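You operate a simulated robot arm through the tools that you are given. There is no shell and no other tool.

Carry out the task below with a simulated robot arm. There is one attempt and no reset: what you move stays moved.

## Task
Tune in the loud station on 21.140 MHz and cure the overload with the attenuator button.
Fine: press the 15 m band button first; leave the gain knob; volume up to 3 once the display says CLEAR.

The check looks at the end state, three seconds after you hand in, the way a careful person would. Anything else that was tipped, shoved, dropped, spilled or broken makes it a failure.

## Robot
A 7-joint arm with a two-finger parallel gripper on a trunk, on a base that moves. Base frame: it is fixed to the floor where the robot stands at the start and does not move with it; the origin is under the middle of the robot, x ahead of it, y to its left, z up. Units: cm, rad, N and s.
It reaches about 96.4 cm from its shoulder. Its first joint turns from -2.897 to 2.897 rad. Places, roughly: attenuator button [200, 10, 80]; big radio [210, 0, 80]; big radio power button [200, 10, 90]; big radio volume knob [210, 20, 80]; channel dial [210, 10, 100]; drive knob [190, 0, 80]; gain knob [210, 20, 80]; mode button [200, 10, 90]; notch knob [200, 10, 80]; send button [200, 10, 90]; small radio power button [210, 20, 100]; small radio store button [210, 20, 90]; small radio volume knob [200, 10, 100]; speed knob [190, 0, 80]; squelch knob [200, 10, 90]; width knob [210, 10, 80]. Payload 1.57 kg.
Tool frame: the origin (TCP) lies between the finger pads and is the grasp point; the fingertips stand 3 cm ahead of it; z points along the fingers, y is the line along which they close. Largest opening 11 cm; finger width 2.4, thickness 1.2; the body of the gripper, 4.8 by 11.2 cm, starts 7.8 cm behind the TCP.
Orientation is that of the tool frame in the base frame, as a unit quaternion [w, x, y, z]. With the fingers straight down and closing along the base's y, the tool's x points along the base's -x, its y along +y and its z along -z.

## Interface
- The arm moves only by the tool servo_tool. Its argument "deltas" is one flat list of numbers, 7 for each row, row after row: the closure in counts, from 0 (fully open) to 255 (shut), then the shift along the base's x, y, z in cm, then the turn, a rotation vector about the base's x, y, z in rad. In form: [claw, tx, ty, tz, rx, ry, rz, claw, tx, ty, tz, rx, ry, rz, ...]. A call has 1 to 20 rows; each row is the pose to reach, as a shift and turn from the pose commanded when the call began. Each row takes 0.2 s and may step no farther than 5 cm and 0.15 rad from the row before; otherwise, or with a gripper value out of range, the whole call is refused. A pose out of reach is approached as far as the arm can. The call stops where the force on the tool passes 40 N (or 10 N more than at its start, if that is more) or the arm is blocked; 0.2 s more then pass. The fingers move at their own pace (about 10.8 cm/s each) and stop on an object; they squeeze with about 34 N. The grip force told is the motor's: it shows also when the fingers shut on nothing. Time passes only in rows, and 0.2 s behind the last, so rows that repeat a pose let the fingers close. It gives the time, the measured TCP pose, the force on the tool (base axes), the opening and the grip force at its end, in the units of the frame above (readings bear some noise), with the torque about the TCP (base axes, N m) and any sound that the robot's microphone picked up, and new pictures: "show" is both (left out), scene, wrist or none.
- Cameras (640 x 400 px; columns grow to the right, rows downward): "scene" is now at [50.84, 15.49, 111.48]; the picture's right is [-0.48, -0.88, 0.00], its down [-0.34, 0.19, -0.92] and it looks along [0.81, -0.44, -0.39] (base axes); focal length 214 px, centre (320, 200). "wrist" rides on the gripper at [7, 1.6, -14.1] in the tool frame; the picture's right is [-0.23, 0.97, 0.00], its down [-0.85, -0.20, -0.48] and it looks along [-0.47, -0.11, 0.88] (tool axes); focal length 222 px, centre (320, 200). There is no depth. A picture from a camera that has moved, and an enlarged one, comes with that camera's place and axes in the base frame and with its lens.
- lift_body(by): slides the trunk up (or, below 0, down) by that many cm; the arm and the scene camera ride with it, the base frame stays. It gives what a move gives, with no picture.
- steer(legs): drives the robot by 1 to 6 legs, each [ahead, left, turn to the left] in cm, cm and rad, along the robot's own axes; the way and the turn of a leg run together, so that a leg with both is an arc; at most 150 cm and 3.142 rad a leg. The arm and the cameras ride along, it lands a little off, and it stops where it bumps. It gives what a move gives, and a new picture of the scene camera.
- aim_head(pan, tilt): turns the head with the scene camera to pan (to the left, within 1.798 rad either way) and tilt (down, from -0.506 to 1.204), counted from straight ahead of the robot. It gives what a move gives, and a new picture of the scene camera.
- close_up(camera, box): a new picture of the part [left, top, right, bottom] of that camera's present view, enlarged. It takes no simulated time.
- finish_job(): hands the job in; it is judged then, once.

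Nothing tells you exact positions but the pictures and the camera data. Unless the task says otherwise, let go and move clear before handing in.

The tools are called after "Request:" by a JSON object that holds its "api" and its "payload". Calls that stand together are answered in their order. servo_tool: Moves the arm, as the interface text tells. Its arguments: {"type":"object","properties":{"deltas":{"type":"array"},"show":{"type":"string","enum":["both","scene","wrist","none"]}},"required":["deltas"]} The other tools are called the same way: lift_body (by) moves the trunk up or down; steer (legs) drives the base; aim_head (pan, tilt) turns the head that bears the scene camera; close_up (camera, box) takes an enlarged picture of a part of a camera's view; finish_job () hands the job in.

At the start:

```text
time: 0.0
eef_pos: [68.79, 12.03, 109.88]
tool_rot: [-0.015, 0.001, 1.0, 0.01]
wrist_force: [-1.0, -1.1, 0.0]
torque: [-0.02, 0.0, 0.02]
gripper_width: 11.01
grip_force: 0.1
trunk travel left (down, up): [-13.2, 47.8]
robot x, y, heading: [-0.02, 0.03, 0.0]
head pan, tilt (commanded): [-0.501, 0.4]
```

scene: 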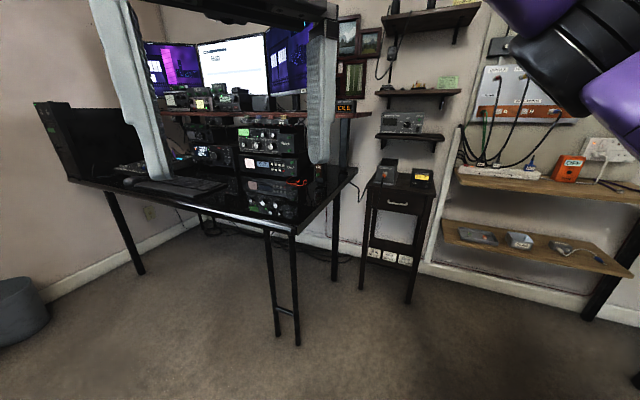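
wrist: 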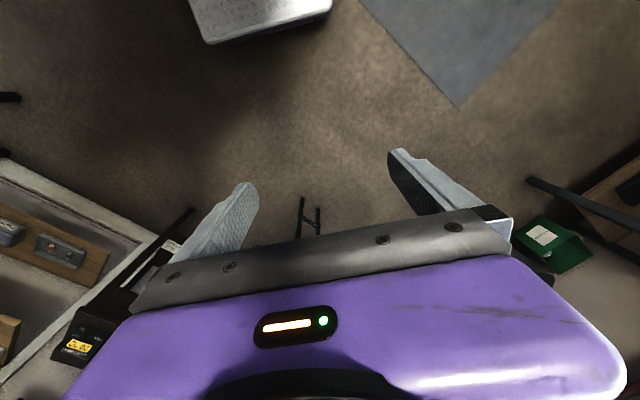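

I see a desk ahead with stacked radios on it, a stand and shelves to the right. I'll take enlarged views of the radios before moving.

Request:
{"api": "close_up", "payload": {"camera": "scene", "box": [140, 80, 360, 220]}}

Request:
{"api": "close_up", "payload": {"camera": "scene", "box": [180, 120, 310, 220]}}

Request:
{"api": "close_up", "payload": {"camera": "scene", "box": [360, 90, 460, 220]}}

```text
2.86 times, centred on (250, 150) of scene
camera zoom: at [50.84, 15.49, 111.48], right [-0.48, -0.88, 0.0], down [-0.34, 0.19, -0.92], along [0.81, -0.44, -0.39], focal length 613 px, centre (520, 343)
```

zoom: 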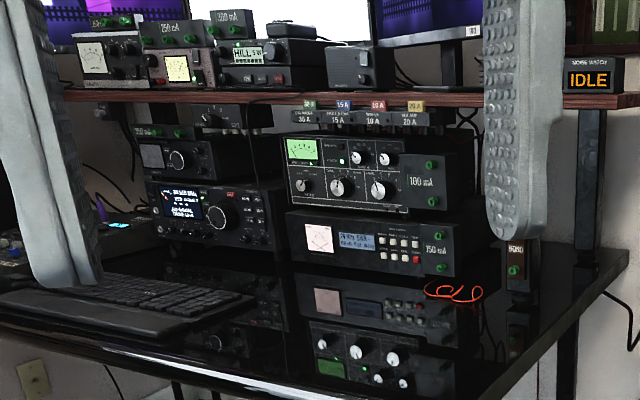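

```text
4.00 times, centred on (245, 170) of scene
camera zoom: at [50.84, 15.49, 111.48], right [-0.48, -0.88, 0.0], down [-0.34, 0.19, -0.92], along [0.81, -0.44, -0.39], focal length 858 px, centre (620, 320)
```

zoom: 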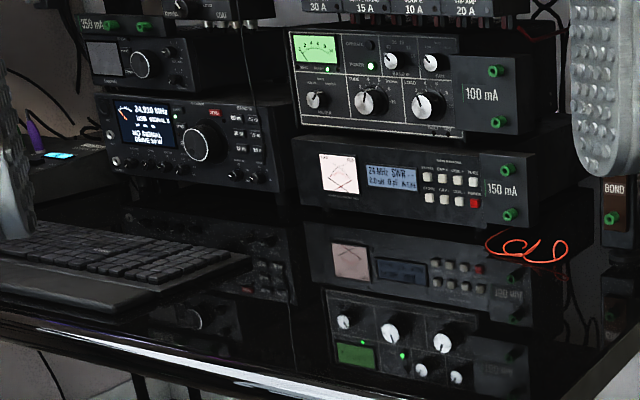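

```text
3.08 times, centred on (410, 155) of scene
camera zoom: at [50.84, 15.49, 111.48], right [-0.48, -0.88, 0.0], down [-0.34, 0.19, -0.92], along [0.81, -0.44, -0.39], focal length 660 px, centre (43, 338)
```

zoom: 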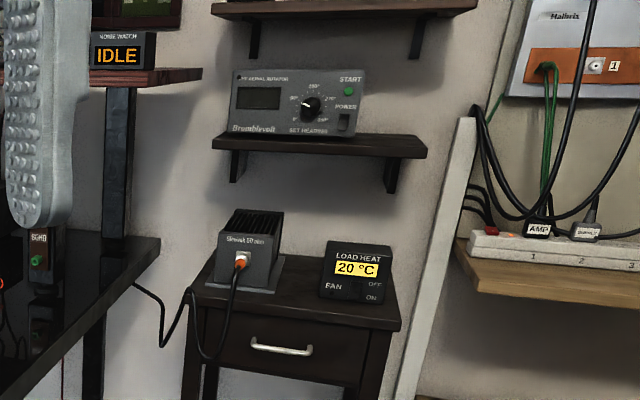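

The desk's front edge seems turned about 40° from me, with the big radio (24.920 MHz display) at about (200, 9, 83) facing roughly (-0.6, +0.8). I'll look around the floor before driving.

Request:
{"api": "aim_head", "payload": {"pan": 0.1, "tilt": 0.6}}

Request:
{"api": "aim_head", "payload": {"pan": 0.9, "tilt": 0.6}}

```text
time: 1.0
eef_pos: [68.81, 11.86, 109.64]
tool_rot: [-0.017, 0.0, 1.0, 0.013]
wrist_force: [0.6, 0.7, 0.1]
torque: [0.01, -0.05, 0.01]
gripper_width: 10.99
grip_force: 0.1
trunk travel left (down, up): [-13.2, 47.8]
robot x, y, heading: [-0.24, -0.07, 0.001]
head pan, tilt (commanded): [0.099, 0.6]
camera scene: at [51.51, 20.8, 109.66], right [0.1, -1.0, 0.0], down [-0.56, -0.06, -0.83], along [0.82, 0.08, -0.56], focal length 214 px, centre (320, 200)
```

scene: 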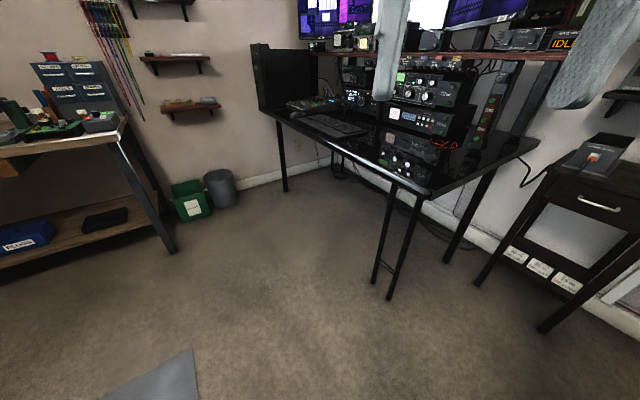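

```text
time: 2.1
eef_pos: [68.86, 11.93, 109.68]
tool_rot: [-0.017, 0.0, 1.0, 0.013]
wrist_force: [0.5, 0.0, -1.1]
torque: [0.0, -0.01, -0.01]
gripper_width: 11.01
grip_force: 0.1
trunk travel left (down, up): [-13.2, 47.8]
robot x, y, heading: [0.2, -0.07, 0.001]
head pan, tilt (commanded): [0.901, 0.6]
camera scene: at [48.21, 26.85, 109.66], right [0.78, -0.62, 0.0], down [-0.35, -0.44, -0.83], along [0.51, 0.65, -0.56], focal length 214 px, centre (320, 200)
```

scene: 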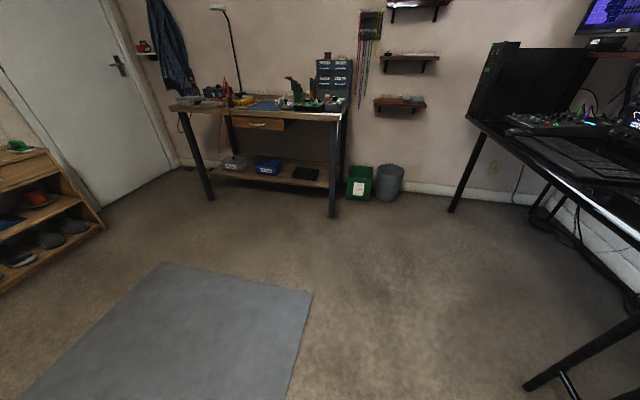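

The floor is mostly clear; a bench stands at about (140, 128), bins at (198, 114), and the desk's front legs at about (121, -11) and (226, 73). I'll look down at my own base to learn its footprint.

Request:
{"api": "aim_head", "payload": {"pan": 0.0, "tilt": 1.2}}

Request:
{"api": "aim_head", "payload": {"pan": -1.7, "tilt": 0.8}}

Request:
{"api": "aim_head", "payload": {"pan": 1.79, "tilt": 0.8}}

```text
time: 3.3
eef_pos: [68.82, 11.99, 109.63]
tool_rot: [-0.018, 0.0, 1.0, 0.013]
wrist_force: [-0.1, -0.6, 0.5]
torque: [0.0, -0.01, 0.0]
gripper_width: 10.99
grip_force: 0.1
trunk travel left (down, up): [-13.2, 47.8]
robot x, y, heading: [-0.3, 0.13, -0.008]
head pan, tilt (commanded): [0.0, 1.201]
camera scene: at [48.31, 19.93, 105.2], right [0.0, -1.0, 0.0], down [-0.93, 0.0, -0.36], along [0.36, 0.0, -0.93], focal length 214 px, centre (320, 200)
```

scene: 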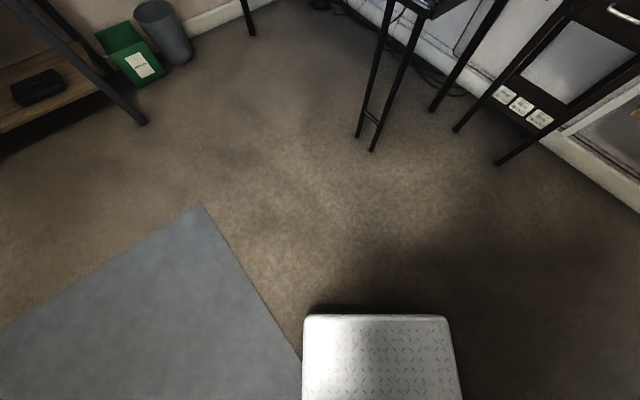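

```text
time: 5.1
eef_pos: [68.8, 11.96, 109.71]
tool_rot: [-0.018, 0.0, 1.0, 0.013]
wrist_force: [-1.1, 0.9, -0.1]
torque: [-0.04, 0.01, 0.04]
gripper_width: 11.01
grip_force: 0.1
trunk travel left (down, up): [-13.2, 47.8]
robot x, y, heading: [0.06, 0.22, -0.004]
head pan, tilt (commanded): [-1.7, 0.799]
camera scene: at [41.68, 11.93, 107.97], right [-0.99, 0.13, 0.0], down [0.09, 0.71, -0.7], along [-0.09, -0.69, -0.72], focal length 214 px, centre (320, 200)
```

scene: 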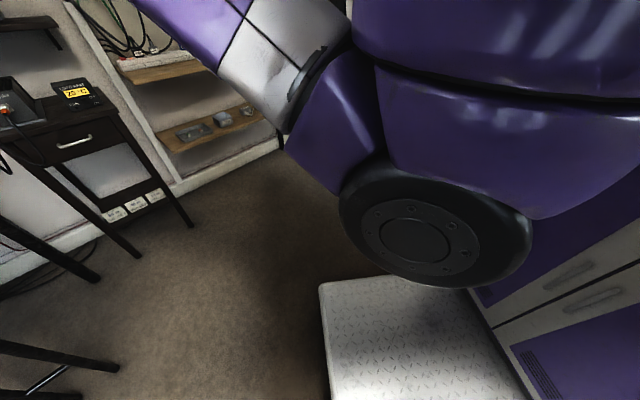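

```text
time: 8.0
eef_pos: [68.72, 11.91, 109.64]
tool_rot: [-0.017, 0.0, 1.0, 0.013]
wrist_force: [0.0, -0.2, 0.7]
torque: [-0.01, -0.01, 0.02]
gripper_width: 10.99
grip_force: 0.1
trunk travel left (down, up): [-13.2, 47.8]
robot x, y, heading: [-0.39, -0.09, 0.002]
head pan, tilt (commanded): [1.791, 0.799]
camera scene: at [40.96, 27.8, 107.97], right [0.98, 0.22, 0.0], down [0.16, -0.7, -0.7], along [-0.15, 0.68, -0.72], focal length 214 px, centre (320, 200)
```

scene: 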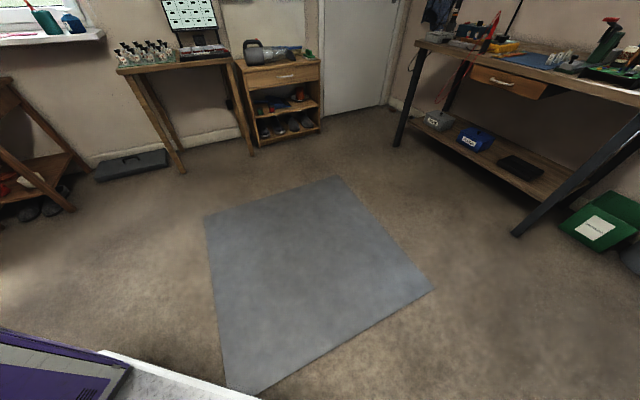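

The base's front plate ends about 38 cm ahead of its middle and is about ±25 cm wide; the way is clear. I'll turn right by 0.9 rad to face along the desk's normal, then look again.

Request:
{"api": "steer", "payload": {"legs": [[0, 0, -0.9]]}}

Request:
{"api": "aim_head", "payload": {"pan": 0.8, "tilt": 0.5}}

```text
time: 10.8
eef_pos: [50.35, -51.98, 109.69]
tool_rot: [-0.009, 0.442, 0.897, 0.021]
wrist_force: [-0.3, 1.0, -0.3]
torque: [-0.02, -0.03, 0.0]
gripper_width: 11.0
grip_force: 0.0
trunk travel left (down, up): [-13.2, 47.8]
robot x, y, heading: [-0.73, -4.47, -0.912]
head pan, tilt (commanded): [1.791, 0.799]
camera scene: at [46.15, -20.16, 108.0], right [0.77, -0.64, 0.0], down [-0.46, -0.55, -0.7], along [0.45, 0.54, -0.72], focal length 214 px, centre (320, 200)
```

scene: 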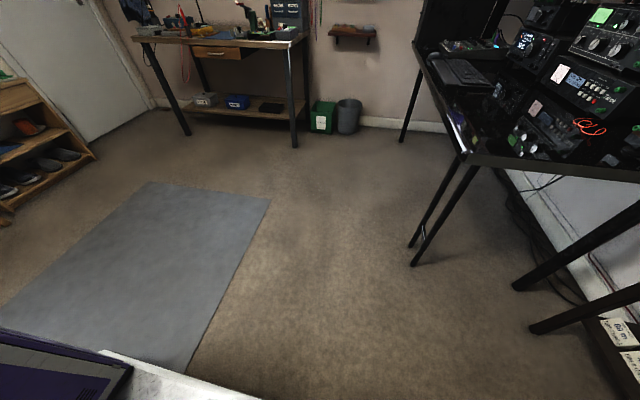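

```text
time: 12.0
eef_pos: [50.54, -51.89, 109.6]
tool_rot: [-0.01, 0.442, 0.896, 0.021]
wrist_force: [-0.9, -0.9, 0.7]
torque: [0.06, -0.09, 0.02]
gripper_width: 10.99
grip_force: 0.1
trunk travel left (down, up): [-13.2, 47.8]
robot x, y, heading: [-0.85, -4.7, -0.923]
head pan, tilt (commanded): [0.799, 0.499]
camera scene: at [50.01, -27.42, 110.58], right [-0.12, -0.99, 0.0], down [-0.48, 0.06, -0.88], along [0.87, -0.1, -0.48], focal length 214 px, centre (320, 200)
```

scene: 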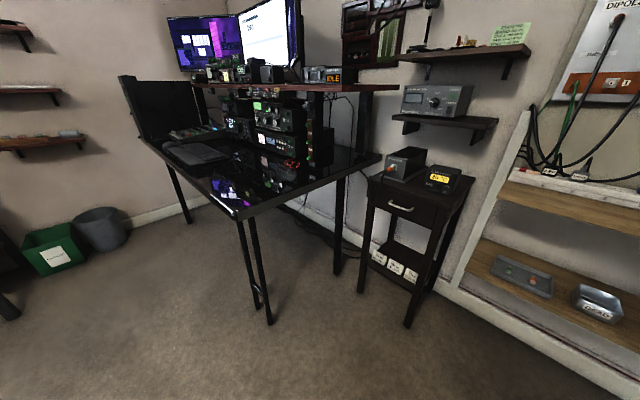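

I'm facing the desk squarely now. I'll strafe left about 100 cm, keeping clear of the desk, and then check again.

Request:
{"api": "steer", "payload": {"legs": [[0, 100, 0]]}}

Request:
{"api": "aim_head", "payload": {"pan": 0.4, "tilt": 0.35}}

Request:
{"api": "aim_head", "payload": {"pan": 1.4, "tilt": 0.8}}

```text
time: 13.4
eef_pos: [54.01, -56.51, 109.68]
tool_rot: [-0.012, 0.442, 0.897, 0.023]
wrist_force: [-0.7, 0.1, 0.5]
torque: [-0.01, -0.01, -0.02]
gripper_width: 11.0
grip_force: 0.0
trunk travel left (down, up): [-13.2, 47.8]
robot x, y, heading: [2.48, -8.88, -0.915]
head pan, tilt (commanded): [0.799, 0.499]
stopped in leg 1: the robot was blocked; the commanded pose is now the measured one
camera scene: at [53.55, -31.85, 110.57], right [-0.11, -0.99, 0.0], down [-0.48, 0.06, -0.88], along [0.87, -0.1, -0.48], focal length 214 px, centre (320, 200)
```

scene: 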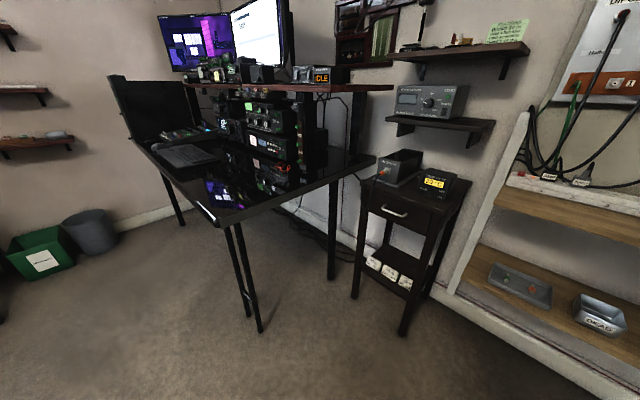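

```text
time: 14.2
eef_pos: [54.07, -56.45, 109.57]
tool_rot: [-0.01, 0.441, 0.897, 0.021]
wrist_force: [-1.0, 0.6, 0.5]
torque: [0.01, 0.03, -0.02]
gripper_width: 11.02
grip_force: 0.1
trunk travel left (down, up): [-13.2, 47.8]
robot x, y, heading: [2.72, -9.49, -0.916]
head pan, tilt (commanded): [0.4, 0.351]
camera scene: at [52.63, -35.39, 111.94], right [-0.49, -0.87, 0.0], down [-0.3, 0.17, -0.94], along [0.82, -0.46, -0.34], focal length 214 px, centre (320, 200)
```

scene: 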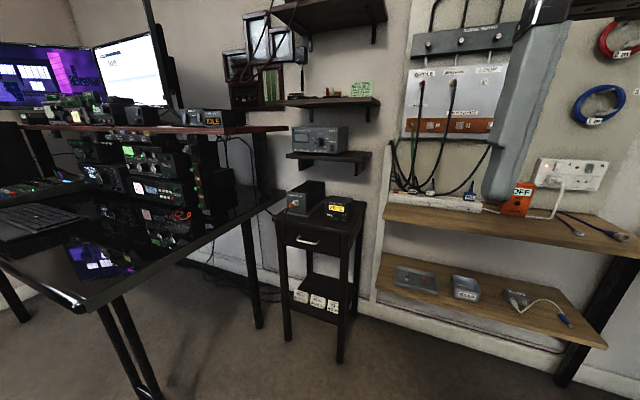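

```text
time: 15.5
eef_pos: [53.99, -56.41, 109.68]
tool_rot: [-0.009, 0.442, 0.897, 0.021]
wrist_force: [-0.1, 0.3, -0.5]
torque: [0.0, 0.01, 0.01]
gripper_width: 11.01
grip_force: 0.0
trunk travel left (down, up): [-13.2, 47.8]
robot x, y, heading: [2.51, -9.05, -0.917]
head pan, tilt (commanded): [1.4, 0.799]
camera scene: at [51.67, -27.05, 107.98], right [0.47, -0.89, 0.0], down [-0.63, -0.33, -0.7], along [0.62, 0.32, -0.72], focal length 214 px, centre (320, 200)
```

scene: 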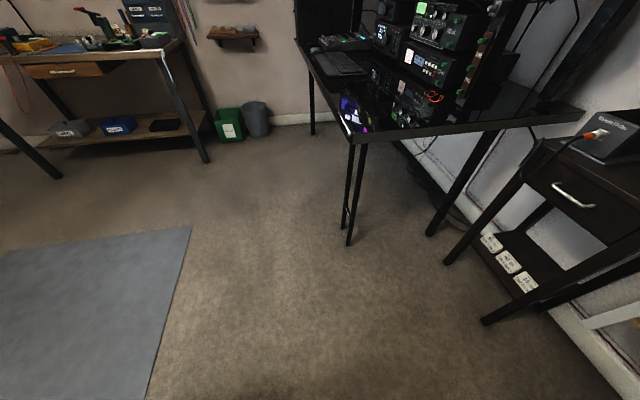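

The strafe was blocked at once, probably by the mat's edge at my left; the mat seems unmoved. I'll look at the mat's edge and at the displays more closely.

Request:
{"api": "aim_head", "payload": {"pan": 1.79, "tilt": 1.1}}

Request:
{"api": "aim_head", "payload": {"pan": 0.75, "tilt": 0.2}}

Request:
{"api": "close_up", "payload": {"camera": "scene", "box": [200, 100, 360, 240]}}

```text
time: 16.4
eef_pos: [54.05, -56.33, 109.61]
tool_rot: [-0.009, 0.441, 0.897, 0.022]
wrist_force: [-0.6, 0.8, -0.1]
torque: [-0.03, -0.01, 0.01]
gripper_width: 11.02
grip_force: 0.0
trunk travel left (down, up): [-13.2, 47.8]
robot x, y, heading: [2.22, -9.37, -0.918]
head pan, tilt (commanded): [1.791, 1.1]
camera scene: at [48.58, -25.96, 105.81], right [0.77, -0.64, 0.0], down [-0.57, -0.68, -0.45], along [0.29, 0.35, -0.89], focal length 214 px, centre (320, 200)
```

scene: 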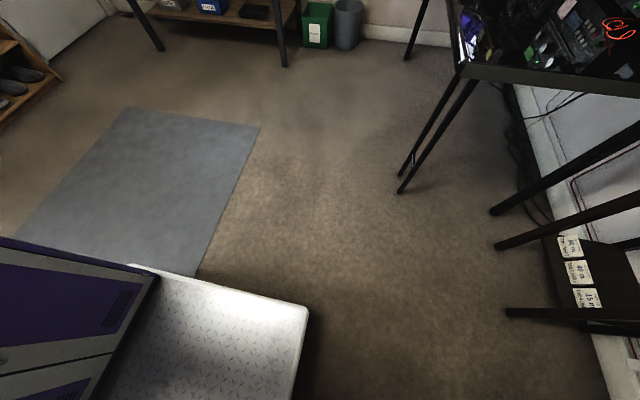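

```text
time: 17.7
eef_pos: [54.11, -56.53, 109.73]
tool_rot: [-0.01, 0.442, 0.897, 0.022]
wrist_force: [0.5, 0.0, -0.3]
torque: [0.01, -0.04, 0.02]
gripper_width: 10.98
grip_force: 0.1
trunk travel left (down, up): [-13.2, 47.8]
robot x, y, heading: [2.49, -8.73, -0.917]
head pan, tilt (commanded): [0.75, 0.201]
camera scene: at [53.73, -32.33, 113.34], right [-0.16, -0.99, 0.0], down [-0.2, 0.03, -0.98], along [0.97, -0.16, -0.2], focal length 214 px, centre (320, 200)
```

scene: 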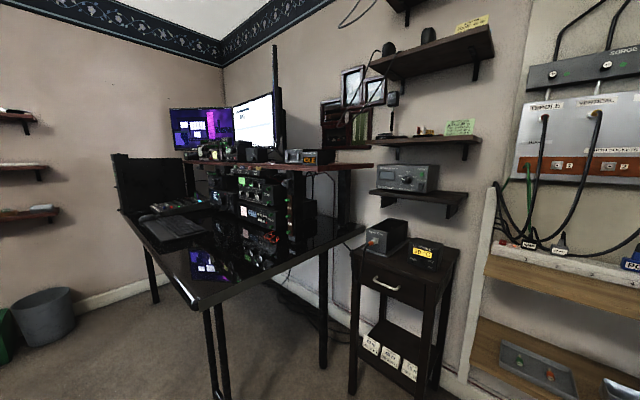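

```text
2.86 times, centred on (280, 170) of scene
camera zoom: at [53.73, -32.33, 113.34], right [-0.16, -0.99, 0.0], down [-0.2, 0.03, -0.98], along [0.97, -0.16, -0.2], focal length 613 px, centre (434, 286)
```

zoom: 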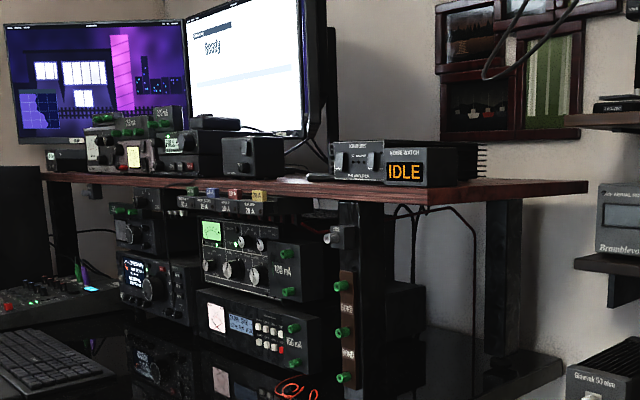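

The noise-watch box reads IDLE, and the shelf over the radios hangs at about z 108, so the arm must be tucked before I pass the desk. I'll retract the arm and turn the tool about the vertical so the wrist camera ends up on top when I point forward.

Request:
{"api": "servo_tool", "payload": {"deltas": [255, -3.7, 0.7, 0, 0, 0, 0.14, 255, -7.4, 1.4, 0, 0, 0, 0.28, 255, -11.1, 2.1, 0, 0, 0, 0.42, 255, -14.8, 2.9, 0, 0, 0, 0.56, 255, -18.5, 3.6, 0, 0, 0, 0.7, 255, -22.2, 4.3, 0, 0, 0, 0.84, 255, -22.2, 4.3, 0, 0, 0, 0.98, 255, -22.2, 4.3, 0, 0, 0, 1.12, 255, -22.2, 4.3, 0, 0, 0, 1.26, 255, -22.2, 4.3, 0, 0, 0, 1.4, 255, -22.2, 4.3, 0, 0, 0, 1.54, 255, -22.2, 4.3, 0, 0, 0, 1.54], "show": "both"}}

```text
time: 19.0
eef_pos: [38.43, -49.36, 109.49]
tool_rot: [-0.021, -0.032, 0.999, 0.021]
wrist_force: [0.8, 0.4, 0.4]
torque: [-0.01, 0.0, 0.0]
gripper_width: 0.01
grip_force: 21.4
trunk travel left (down, up): [-13.2, 47.8]
robot x, y, heading: [2.66, -8.83, -0.915]
head pan, tilt (commanded): [0.75, 0.201]
stopped in row 6: the arm was blocked; the commanded pose is now the measured one
camera scene: at [53.69, -32.32, 113.34], right [-0.16, -0.99, 0.0], down [-0.2, 0.03, -0.98], along [0.97, -0.16, -0.2], focal length 214 px, centre (320, 200)
camera wrist: at [31.96, -48.66, 123.93], right [0.17, 0.99, 0.03], down [0.89, -0.16, 0.43], along [0.43, -0.04, -0.9], focal length 222 px, centre (320, 200)
```

scene: 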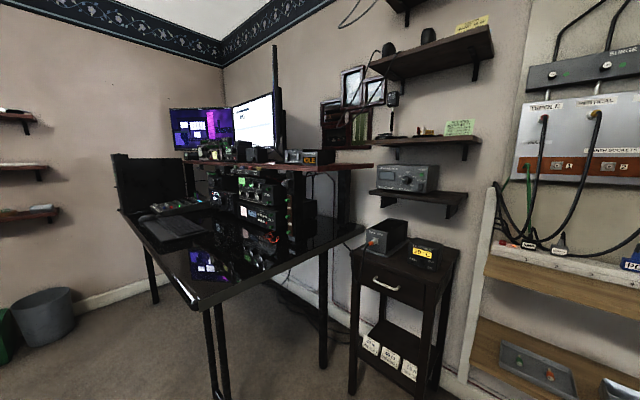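
wrist: 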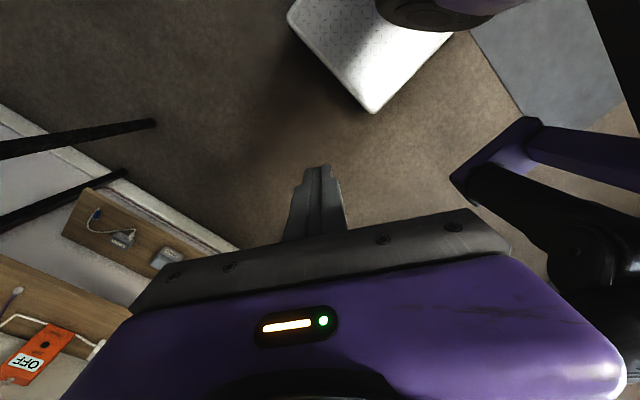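

The arm stopped partway, at about 54 cm ahead and 4 cm left in robot terms, probably near the head mast. I'll ease it to the right in small steps without turning and see if it moves freely.

Request:
{"api": "servo_tool", "payload": {"deltas": [255, -2, -1.5, 0, 0, 0, 0, 255, -4, -3, 0, 0, 0, 0, 255, -6, -4.5, 0, 0, 0, 0, 255, -8, -6, 0, 0, 0, 0, 255, -8, -6, 0, 0, 0, 0], "show": "wrist"}}

```text
time: 19.6
eef_pos: [37.85, -49.6, 109.4]
tool_rot: [-0.019, -0.133, 0.99, 0.03]
wrist_force: [0.1, 0.1, -0.1]
torque: [0.0, -0.02, 0.01]
gripper_width: 0.0
grip_force: 21.5
trunk travel left (down, up): [-13.2, 47.8]
robot x, y, heading: [2.61, -8.97, -0.917]
head pan, tilt (commanded): [0.75, 0.201]
stopped in row 3: the arm was blocked; the commanded pose is now the measured one
camera wrist: at [31.44, -50.49, 123.64], right [-0.03, 1.0, 0.05], down [0.9, 0.01, 0.44], along [0.44, 0.06, -0.9], focal length 222 px, centre (320, 200)
```

wrist: 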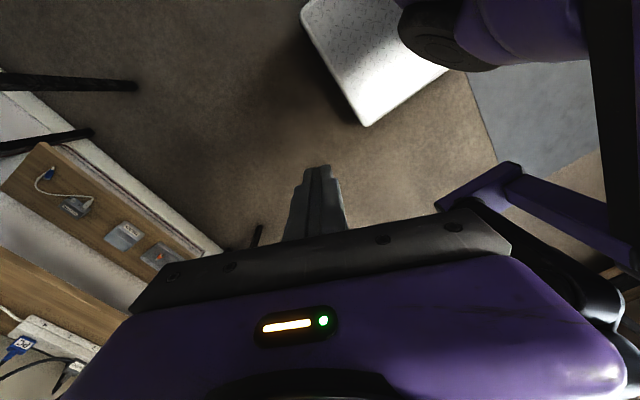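

It is still blocked and twisted instead, so something is touching or a joint is at its limit. I'll look at my own arm with the head camera.

Request:
{"api": "aim_head", "payload": {"pan": -0.6, "tilt": 0.3}}

Request:
{"api": "aim_head", "payload": {"pan": -1.6, "tilt": 0.2}}

```text
time: 21.1
eef_pos: [37.84, -49.59, 109.28]
tool_rot: [-0.02, -0.131, 0.991, 0.03]
wrist_force: [-0.4, 0.3, -0.4]
torque: [0.01, -0.01, -0.02]
gripper_width: 0.0
grip_force: 21.3
trunk travel left (down, up): [-13.2, 47.8]
robot x, y, heading: [2.34, -9.3, -0.911]
head pan, tilt (commanded): [-0.6, 0.3]
camera scene: at [45.04, -40.13, 112.41], right [-1.0, -0.06, 0.0], down [-0.02, 0.3, -0.96], along [0.05, -0.95, -0.3], focal length 214 px, centre (320, 200)
```

scene: 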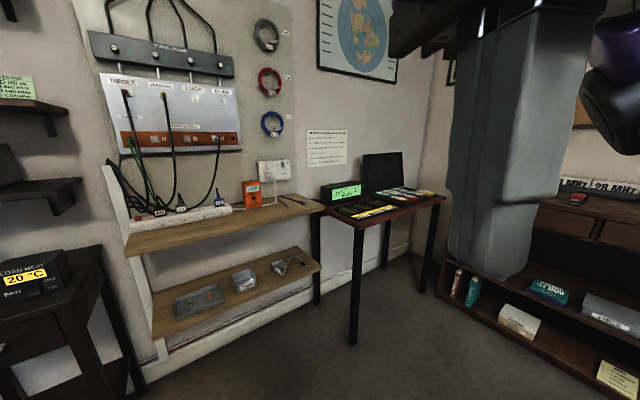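

```text
time: 22.4
eef_pos: [37.87, -49.59, 109.18]
tool_rot: [-0.02, -0.132, 0.991, 0.03]
wrist_force: [1.1, 0.8, 1.0]
torque: [-0.01, 0.0, -0.02]
gripper_width: 0.0
grip_force: 21.2
trunk travel left (down, up): [-13.2, 47.8]
robot x, y, heading: [2.78, -8.93, -0.914]
head pan, tilt (commanded): [-1.6, 0.201]
camera scene: at [36.97, -36.28, 113.34], right [-0.59, 0.81, 0.0], down [0.16, 0.12, -0.98], along [-0.79, -0.58, -0.2], focal length 214 px, centre (320, 200)
```

scene: 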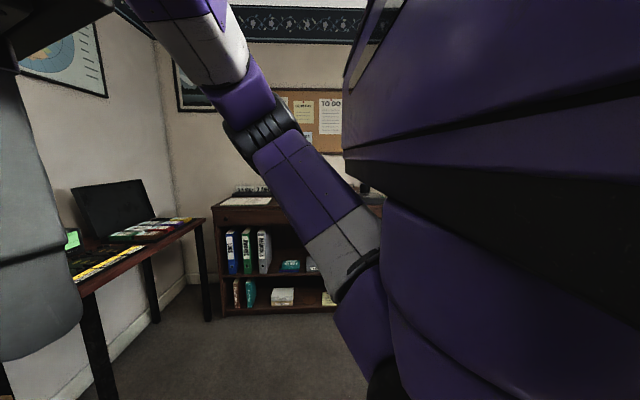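

The arm's elbow sits out to the right and nothing is touching, so this is just a folding limit; the tool is now 54 cm ahead of my middle, which is short enough. I'll drive ahead about 24 cm to get past the mat's edge, then strafe left.

Request:
{"api": "steer", "payload": {"legs": [[24, 0, 0]]}}

Request:
{"api": "aim_head", "payload": {"pan": 1.4, "tilt": 0.9}}

```text
time: 24.2
eef_pos: [52.56, -68.67, 109.32]
tool_rot: [-0.02, -0.132, 0.991, 0.03]
wrist_force: [0.4, -0.2, 0.5]
torque: [-0.01, 0.02, -0.04]
gripper_width: 0.01
grip_force: 21.2
trunk travel left (down, up): [-13.2, 47.8]
robot x, y, heading: [17.45, -28.08, -0.917]
head pan, tilt (commanded): [-1.6, 0.201]
camera scene: at [51.6, -55.25, 113.34], right [-0.59, 0.81, 0.0], down [0.16, 0.12, -0.98], along [-0.79, -0.57, -0.2], focal length 214 px, centre (320, 200)
```

scene: 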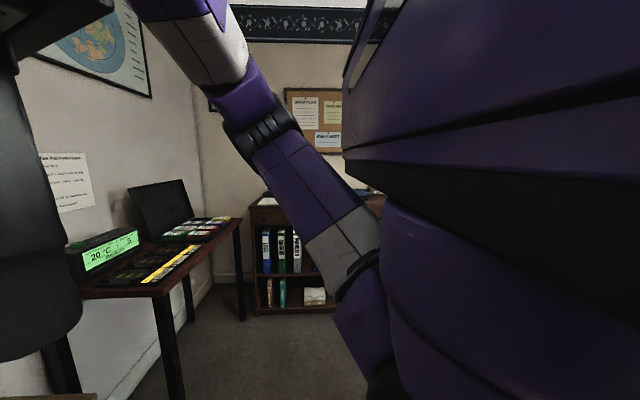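

```text
time: 26.8
eef_pos: [52.33, -68.55, 109.36]
tool_rot: [-0.02, -0.132, 0.991, 0.03]
wrist_force: [0.3, 0.2, 0.3]
torque: [-0.04, -0.01, 0.01]
gripper_width: 0.01
grip_force: 21.4
trunk travel left (down, up): [-13.2, 47.8]
robot x, y, heading: [17.12, -28.28, -0.918]
head pan, tilt (commanded): [1.4, 0.901]
camera scene: at [65.83, -46.27, 107.18], right [0.47, -0.88, 0.0], down [-0.69, -0.37, -0.62], along [0.55, 0.29, -0.78], focal length 214 px, centre (320, 200)
```

scene: 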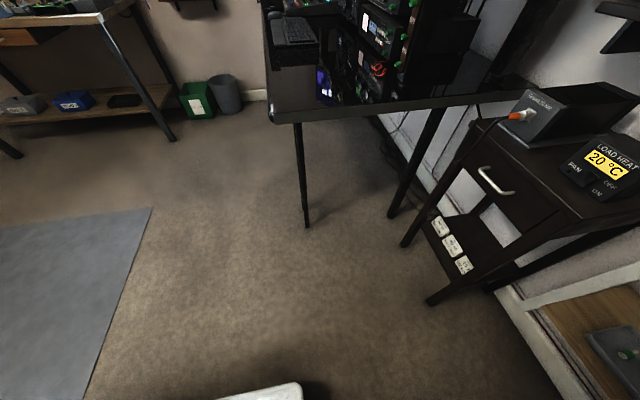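

I'm at A≈33 cm along the desk normal with about 3 cm of room to the mat, so I'll nudge 3 cm more ahead and then strafe left 80 cm.

Request:
{"api": "steer", "payload": {"legs": [[3, 0, 0], [0, 80, 0]]}}

```text
time: 31.5
eef_pos: [118.53, -20.7, 109.14]
tool_rot: [-0.02, -0.139, 0.99, 0.03]
wrist_force: [0.2, 0.0, 1.0]
torque: [0.0, 0.0, 0.03]
gripper_width: 0.0
grip_force: 21.5
trunk travel left (down, up): [-13.2, 47.8]
robot x, y, heading: [82.71, 18.9, -0.898]
head pan, tilt (commanded): [1.4, 0.901]
camera scene: at [131.47, 1.77, 107.18], right [0.48, -0.88, 0.0], down [-0.69, -0.38, -0.62], along [0.55, 0.3, -0.78], focal length 214 px, centre (320, 200)
```

scene: 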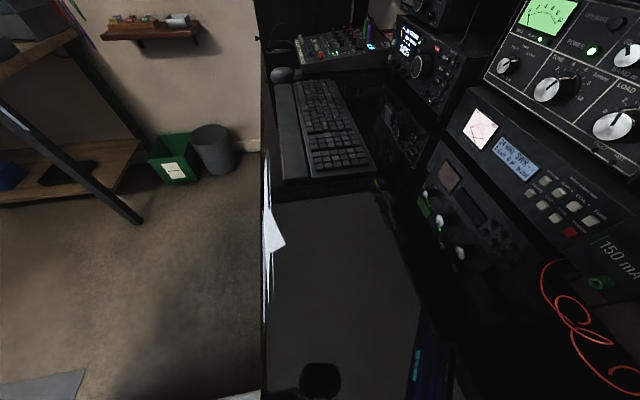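

The strafe worked; I'm now at about L 77 along the desk. I'll go another 72 cm left with a slight heading correction.

Request:
{"api": "steer", "payload": {"legs": [[0, 72, -0.015]]}}

Request:
{"api": "aim_head", "payload": {"pan": 0.0, "tilt": 0.5}}

```text
time: 35.5
eef_pos: [174.98, 23.31, 109.29]
tool_rot: [-0.019, -0.133, 0.99, 0.029]
wrist_force: [0.3, -0.6, 0.0]
torque: [0.01, -0.02, -0.01]
gripper_width: 0.01
grip_force: 21.4
trunk travel left (down, up): [-13.2, 47.8]
robot x, y, heading: [139.66, 64.13, -0.912]
head pan, tilt (commanded): [1.4, 0.901]
camera scene: at [188.25, 45.78, 107.18], right [0.47, -0.88, 0.0], down [-0.69, -0.37, -0.62], along [0.55, 0.29, -0.78], focal length 214 px, centre (320, 200)
```

scene: 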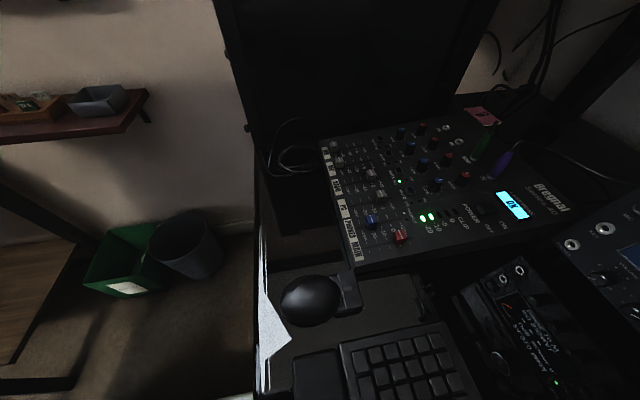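

```text
time: 37.0
eef_pos: [174.95, 23.37, 109.26]
tool_rot: [-0.019, -0.132, 0.991, 0.031]
wrist_force: [-0.3, -0.3, -0.2]
torque: [-0.02, -0.03, -0.02]
gripper_width: 0.0
grip_force: 21.7
trunk travel left (down, up): [-13.2, 47.8]
robot x, y, heading: [139.91, 64.22, -0.912]
head pan, tilt (commanded): [0.0, 0.499]
camera scene: at [187.15, 35.05, 110.57], right [-0.79, -0.61, 0.0], down [-0.29, 0.38, -0.88], along [0.54, -0.69, -0.48], focal length 214 px, centre (320, 200)
```

scene: 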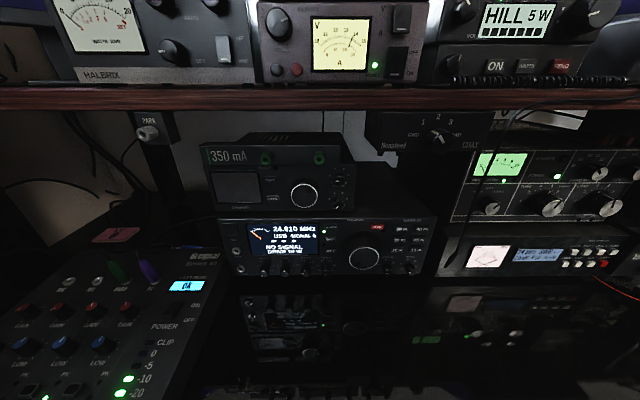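

I'm now in front of the big radio, which shows 24.910 MHz with "NO SIGNAL". I'll zoom in on its panel to read the controls.

Request:
{"api": "close_up", "payload": {"camera": "scene", "box": [215, 205, 445, 290]}}

Request:
{"api": "close_up", "payload": {"camera": "scene", "box": [225, 210, 335, 285]}}

Request:
{"api": "close_up", "payload": {"camera": "scene", "box": [325, 210, 435, 285]}}

Request:
{"api": "close_up", "payload": {"camera": "scene", "box": [190, 120, 370, 220]}}

```text
2.78 times, centred on (330, 248) of scene
camera zoom: at [187.15, 35.05, 110.57], right [-0.79, -0.61, 0.0], down [-0.29, 0.38, -0.88], along [0.54, -0.69, -0.48], focal length 597 px, centre (292, 68)
```

zoom: 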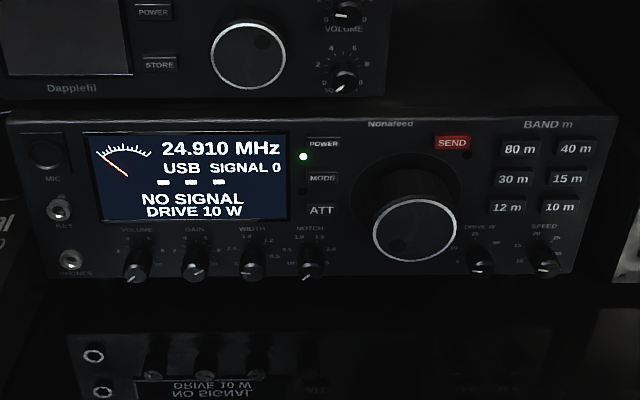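

```text
5.33 times, centred on (280, 248) of scene
camera zoom: at [187.15, 35.05, 110.57], right [-0.79, -0.61, 0.0], down [-0.29, 0.38, -0.88], along [0.54, -0.69, -0.48], focal length 1144 px, centre (533, -53)
```

zoom: 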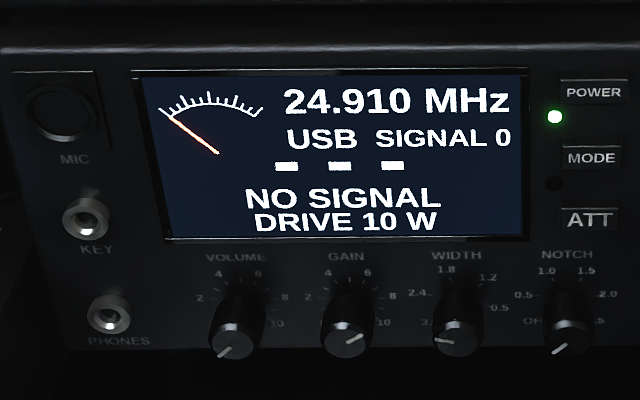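

```text
5.33 times, centred on (380, 248) of scene
camera zoom: at [187.15, 35.05, 110.57], right [-0.79, -0.61, 0.0], down [-0.29, 0.38, -0.88], along [0.54, -0.69, -0.48], focal length 1144 px, centre (0, -53)
```

zoom: 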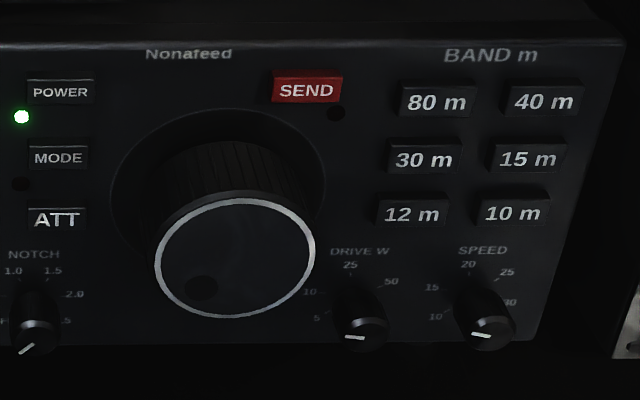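

```text
3.56 times, centred on (280, 170) of scene
camera zoom: at [187.15, 35.05, 110.57], right [-0.79, -0.61, 0.0], down [-0.29, 0.38, -0.88], along [0.54, -0.69, -0.48], focal length 763 px, centre (462, 307)
```

zoom: 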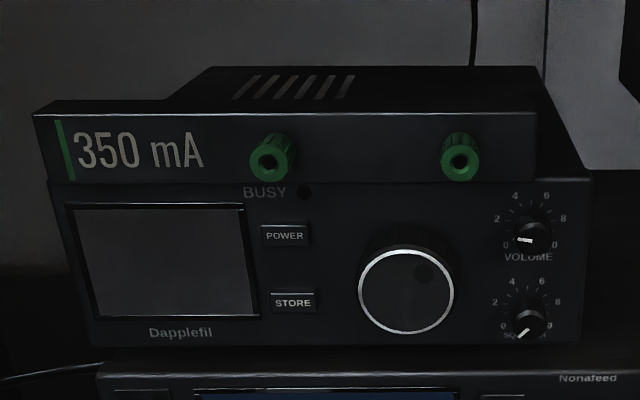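

The panel is readable: 15 m is in the band block at right, ATT sits left of the big tuning knob, and the volume knob is at lower left, pointing at 0. I'll check the room on my left and rear before shifting a little left.

Request:
{"api": "aim_head", "payload": {"pan": 1.79, "tilt": 0.9}}

Request:
{"api": "aim_head", "payload": {"pan": 0.5, "tilt": 0.5}}

Request:
{"api": "aim_head", "payload": {"pan": -0.4, "tilt": 0.5}}

```text
time: 38.8
eef_pos: [174.92, 23.39, 109.21]
tool_rot: [-0.019, -0.132, 0.991, 0.03]
wrist_force: [0.1, 0.1, 0.0]
torque: [-0.02, 0.02, -0.03]
gripper_width: 0.01
grip_force: 21.1
trunk travel left (down, up): [-13.2, 47.8]
robot x, y, heading: [139.67, 63.64, -0.915]
head pan, tilt (commanded): [1.791, 0.901]
camera scene: at [186.41, 48.05, 107.19], right [0.77, -0.64, 0.0], down [-0.5, -0.6, -0.62], along [0.4, 0.48, -0.78], focal length 214 px, centre (320, 200)
```

scene: 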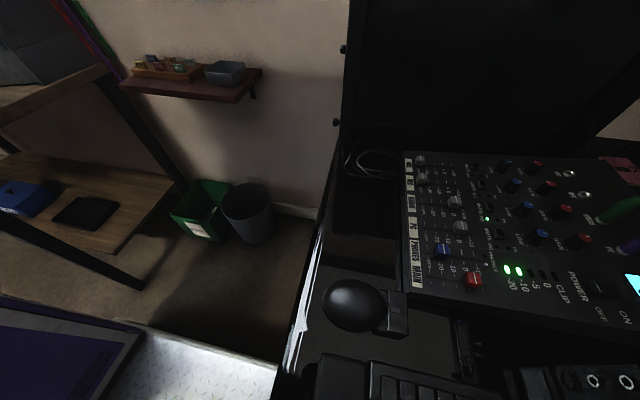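

```text
time: 40.3
eef_pos: [174.88, 23.5, 109.17]
tool_rot: [-0.02, -0.133, 0.99, 0.03]
wrist_force: [0.0, -0.8, 0.7]
torque: [-0.02, 0.0, -0.02]
gripper_width: 0.0
grip_force: 21.1
trunk travel left (down, up): [-13.2, 47.8]
robot x, y, heading: [139.41, 63.95, -0.913]
head pan, tilt (commanded): [0.499, 0.499]
camera scene: at [189.91, 38.59, 110.57], right [-0.4, -0.92, 0.0], down [-0.44, 0.19, -0.88], along [0.8, -0.35, -0.48], focal length 214 px, centre (320, 200)
```

scene: 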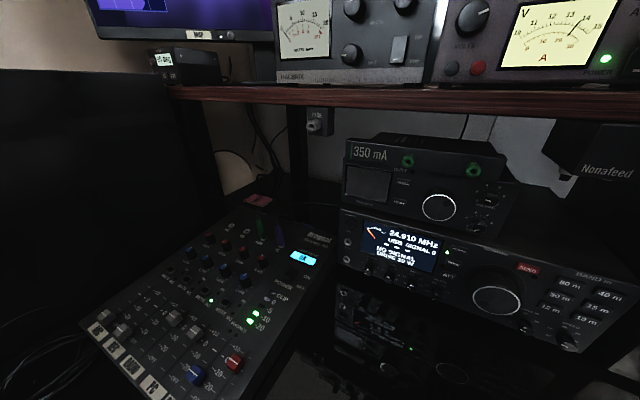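

```text
time: 41.5
eef_pos: [174.96, 23.42, 109.24]
tool_rot: [-0.02, -0.133, 0.991, 0.03]
wrist_force: [0.0, -0.8, 0.2]
torque: [0.0, 0.02, -0.02]
gripper_width: 0.0
grip_force: 21.0
trunk travel left (down, up): [-13.2, 47.8]
robot x, y, heading: [139.72, 64.15, -0.916]
head pan, tilt (commanded): [-0.4, 0.499]
camera scene: at [183.91, 33.45, 110.57], right [-0.97, -0.26, 0.0], down [-0.12, 0.46, -0.88], along [0.22, -0.85, -0.48], focal length 214 px, centre (320, 200)
```

scene: 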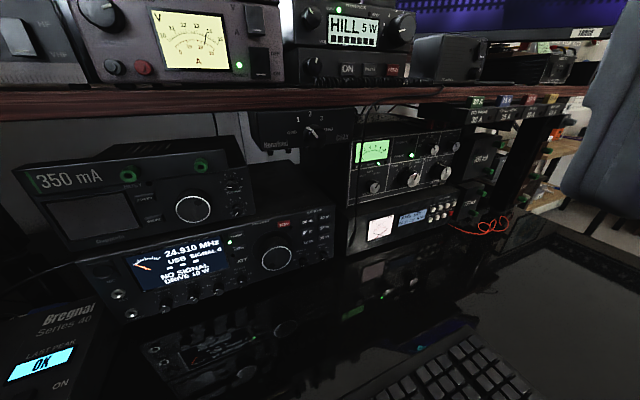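

I'll take zooms from this angle, then from the other one, to triangulate the panel.

Request:
{"api": "close_up", "payload": {"camera": "scene", "box": [190, 200, 340, 290]}}

Request:
{"api": "close_up", "payload": {"camera": "scene", "box": [90, 230, 250, 330]}}

Request:
{"api": "aim_head", "payload": {"pan": 0.5, "tilt": 0.5}}

Request:
{"api": "close_up", "payload": {"camera": "scene", "box": [330, 200, 490, 300]}}

Request:
{"api": "close_up", "payload": {"camera": "scene", "box": [440, 240, 640, 365]}}

```text
4.27 times, centred on (265, 245) of scene
camera zoom: at [183.91, 33.45, 110.57], right [-0.97, -0.26, 0.0], down [-0.12, 0.46, -0.88], along [0.22, -0.85, -0.48], focal length 915 px, centre (555, 8)
```

zoom: 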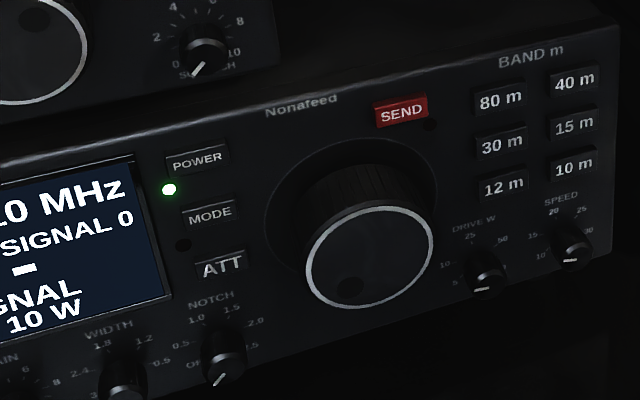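

```text
4.00 times, centred on (170, 280) of scene
camera zoom: at [183.91, 33.45, 110.57], right [-0.97, -0.26, 0.0], down [-0.12, 0.46, -0.88], along [0.22, -0.85, -0.48], focal length 858 px, centre (920, -120)
```

zoom: 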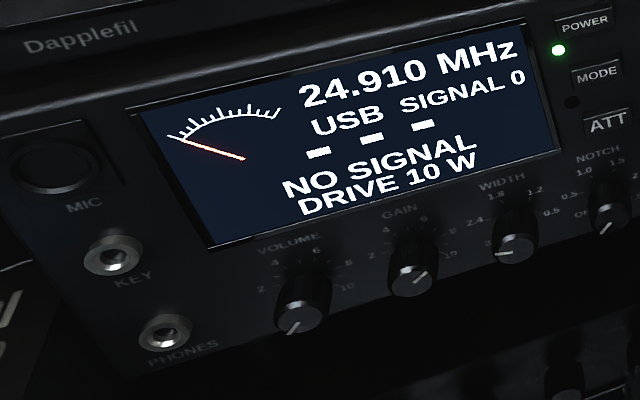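

```text
time: 42.7
eef_pos: [174.96, 23.47, 109.19]
tool_rot: [-0.019, -0.132, 0.991, 0.031]
wrist_force: [0.3, -0.6, 0.0]
torque: [0.0, -0.02, -0.02]
gripper_width: 0.0
grip_force: 21.2
trunk travel left (down, up): [-13.2, 47.8]
robot x, y, heading: [139.5, 63.42, -0.909]
head pan, tilt (commanded): [0.499, 0.499]
camera scene: at [189.91, 38.58, 110.57], right [-0.4, -0.92, 0.0], down [-0.44, 0.19, -0.88], along [0.8, -0.35, -0.48], focal length 214 px, centre (320, 200)
```

scene: 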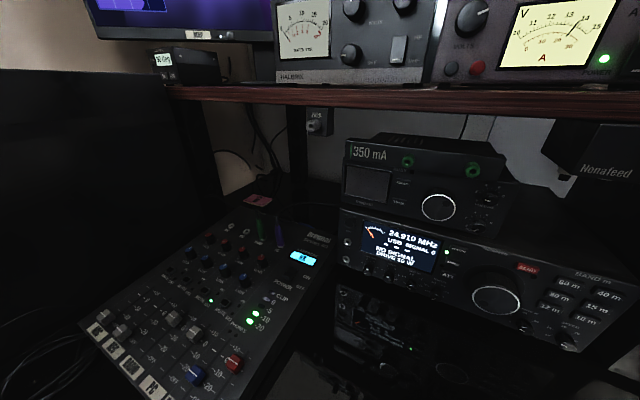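

```text
4.00 times, centred on (410, 250) of scene
camera zoom: at [189.91, 38.58, 110.57], right [-0.4, -0.92, 0.0], down [-0.44, 0.19, -0.88], along [0.8, -0.35, -0.48], focal length 858 px, centre (-40, 0)
```

zoom: 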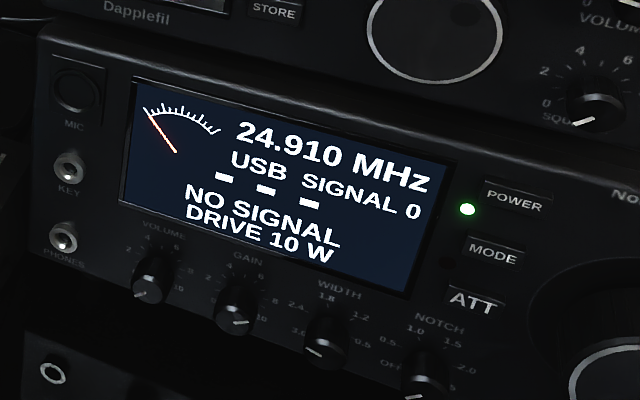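

```text
3.20 times, centred on (540, 302) of scene
camera zoom: at [189.91, 38.58, 110.57], right [-0.4, -0.92, 0.0], down [-0.44, 0.19, -0.88], along [0.8, -0.35, -0.48], focal length 686 px, centre (-384, -128)
```

zoom: 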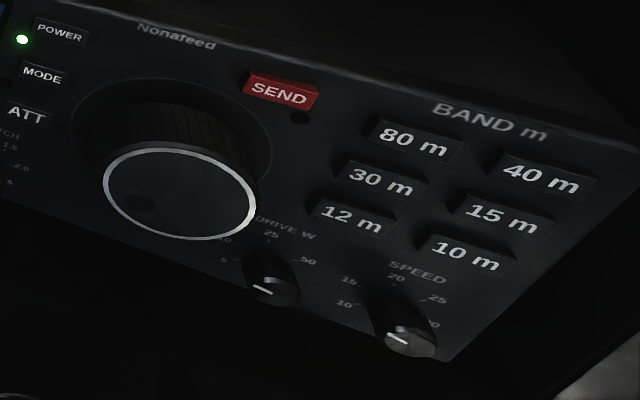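

I now have the panel triangulated: 15 m at about 116 cm along the desk normal (z 86.8), ATT at z 84.5, the tuning knob's axis at z 85.6 and the volume knob's at z 81.4. I'll shift the base about 13 cm left so that all of them lie well within the arm's front.

Request:
{"api": "steer", "payload": {"legs": [[0, 13, 0]]}}

Request:
{"api": "aim_head", "payload": {"pan": -0.1, "tilt": 0.5}}

```text
time: 43.9
eef_pos: [185.06, 31.22, 109.14]
tool_rot: [-0.02, -0.134, 0.99, 0.03]
wrist_force: [-0.1, -0.6, -0.4]
torque: [0.01, 0.03, 0.02]
gripper_width: 0.0
grip_force: 21.4
trunk travel left (down, up): [-13.2, 47.8]
robot x, y, heading: [149.69, 71.5, -0.91]
head pan, tilt (commanded): [0.499, 0.499]
camera scene: at [200.0, 46.47, 110.57], right [-0.4, -0.92, 0.0], down [-0.44, 0.19, -0.88], along [0.8, -0.35, -0.48], focal length 214 px, centre (320, 200)
```

scene: 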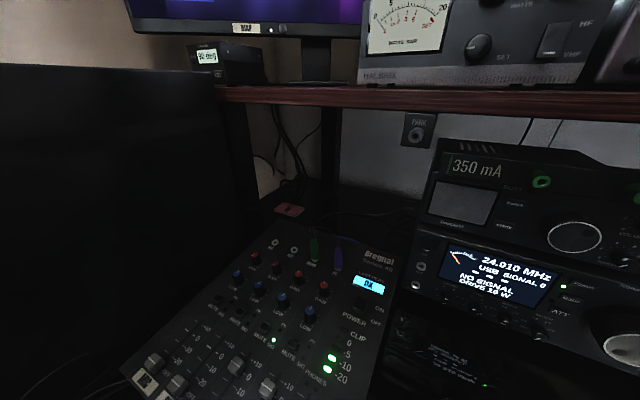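

```text
time: 44.9
eef_pos: [185.09, 31.27, 109.26]
tool_rot: [-0.02, -0.133, 0.99, 0.03]
wrist_force: [-0.2, 0.6, -1.3]
torque: [-0.01, -0.02, 0.03]
gripper_width: 0.0
grip_force: 21.3
trunk travel left (down, up): [-13.2, 47.8]
robot x, y, heading: [149.8, 71.7, -0.905]
head pan, tilt (commanded): [-0.099, 0.499]
camera scene: at [196.51, 42.4, 110.57], right [-0.85, -0.53, 0.0], down [-0.25, 0.41, -0.88], along [0.47, -0.74, -0.48], focal length 214 px, centre (320, 200)
```

scene: 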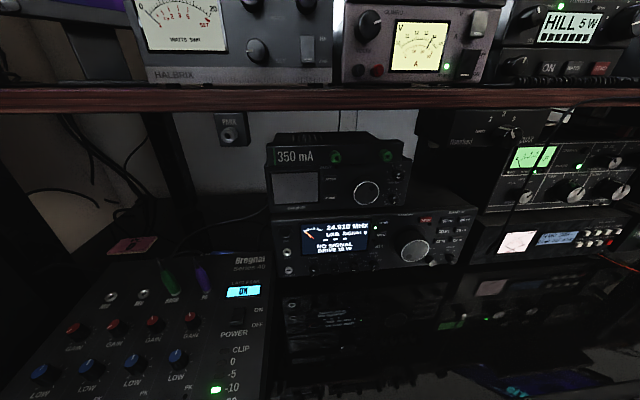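

I'm in place, and the shelf's front edge is at about 115 cm along the normal, so there's room. I'll bring the tool slightly forward and turn it about the vertical, watching if it follows.

Request:
{"api": "servo_tool", "payload": {"deltas": [255, 1.2, -3.4, 0, 0, 0, 0, 255, 2.4, -6.8, 0, 0, 0, 0, 255, 3.6, -10.2, 0, 0, 0, 0, 255, 3.6, -10.2, 0, 0, 0, 0.14, 255, 3.6, -10.2, 0, 0, 0, 0.28, 255, 3.6, -10.2, 0, 0, 0, 0.42, 255, 3.6, -10.2, 0, 0, 0, 0.56, 255, 3.6, -10.2, 0, 0, 0, 0.7, 255, 3.6, -10.2, 0, 0, 0, 0.84, 255, 3.6, -10.2, 0, 0, 0, 0.98, 255, 3.6, -10.2, 0, 0, 0, 0.98], "show": "both"}}

```text
time: 47.3
eef_pos: [188.48, 20.17, 107.73]
tool_rot: [0.005, -0.588, 0.808, 0.04]
wrist_force: [-0.2, 0.5, -0.3]
torque: [0.0, -0.03, -0.02]
gripper_width: 0.01
grip_force: 21.0
trunk travel left (down, up): [-13.2, 47.8]
robot x, y, heading: [149.74, 71.72, -0.907]
head pan, tilt (commanded): [-0.099, 0.499]
camera scene: at [196.5, 42.4, 110.57], right [-0.85, -0.53, 0.0], down [-0.25, 0.41, -0.88], along [0.47, -0.74, -0.48], focal length 214 px, centre (320, 200)
camera wrist: at [185.4, 13.19, 121.5], right [-0.86, 0.51, 0.07], down [0.47, 0.72, 0.51], along [0.21, 0.47, -0.86], focal length 222 px, centre (320, 200)
```

scene: 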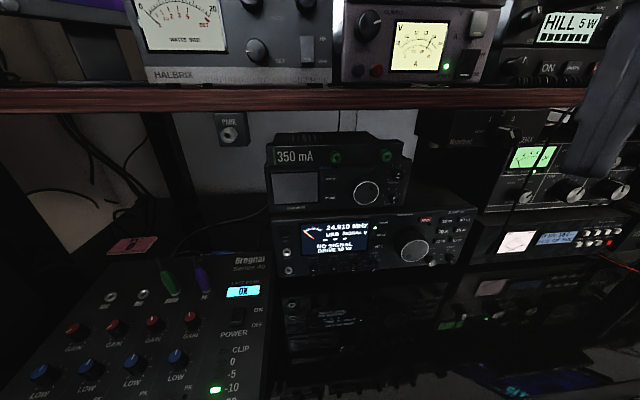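
wrist: 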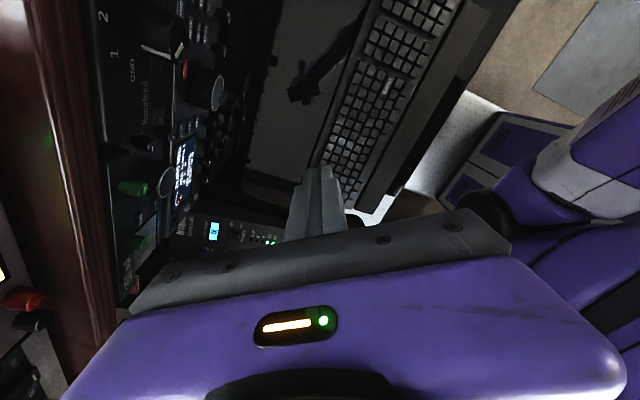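

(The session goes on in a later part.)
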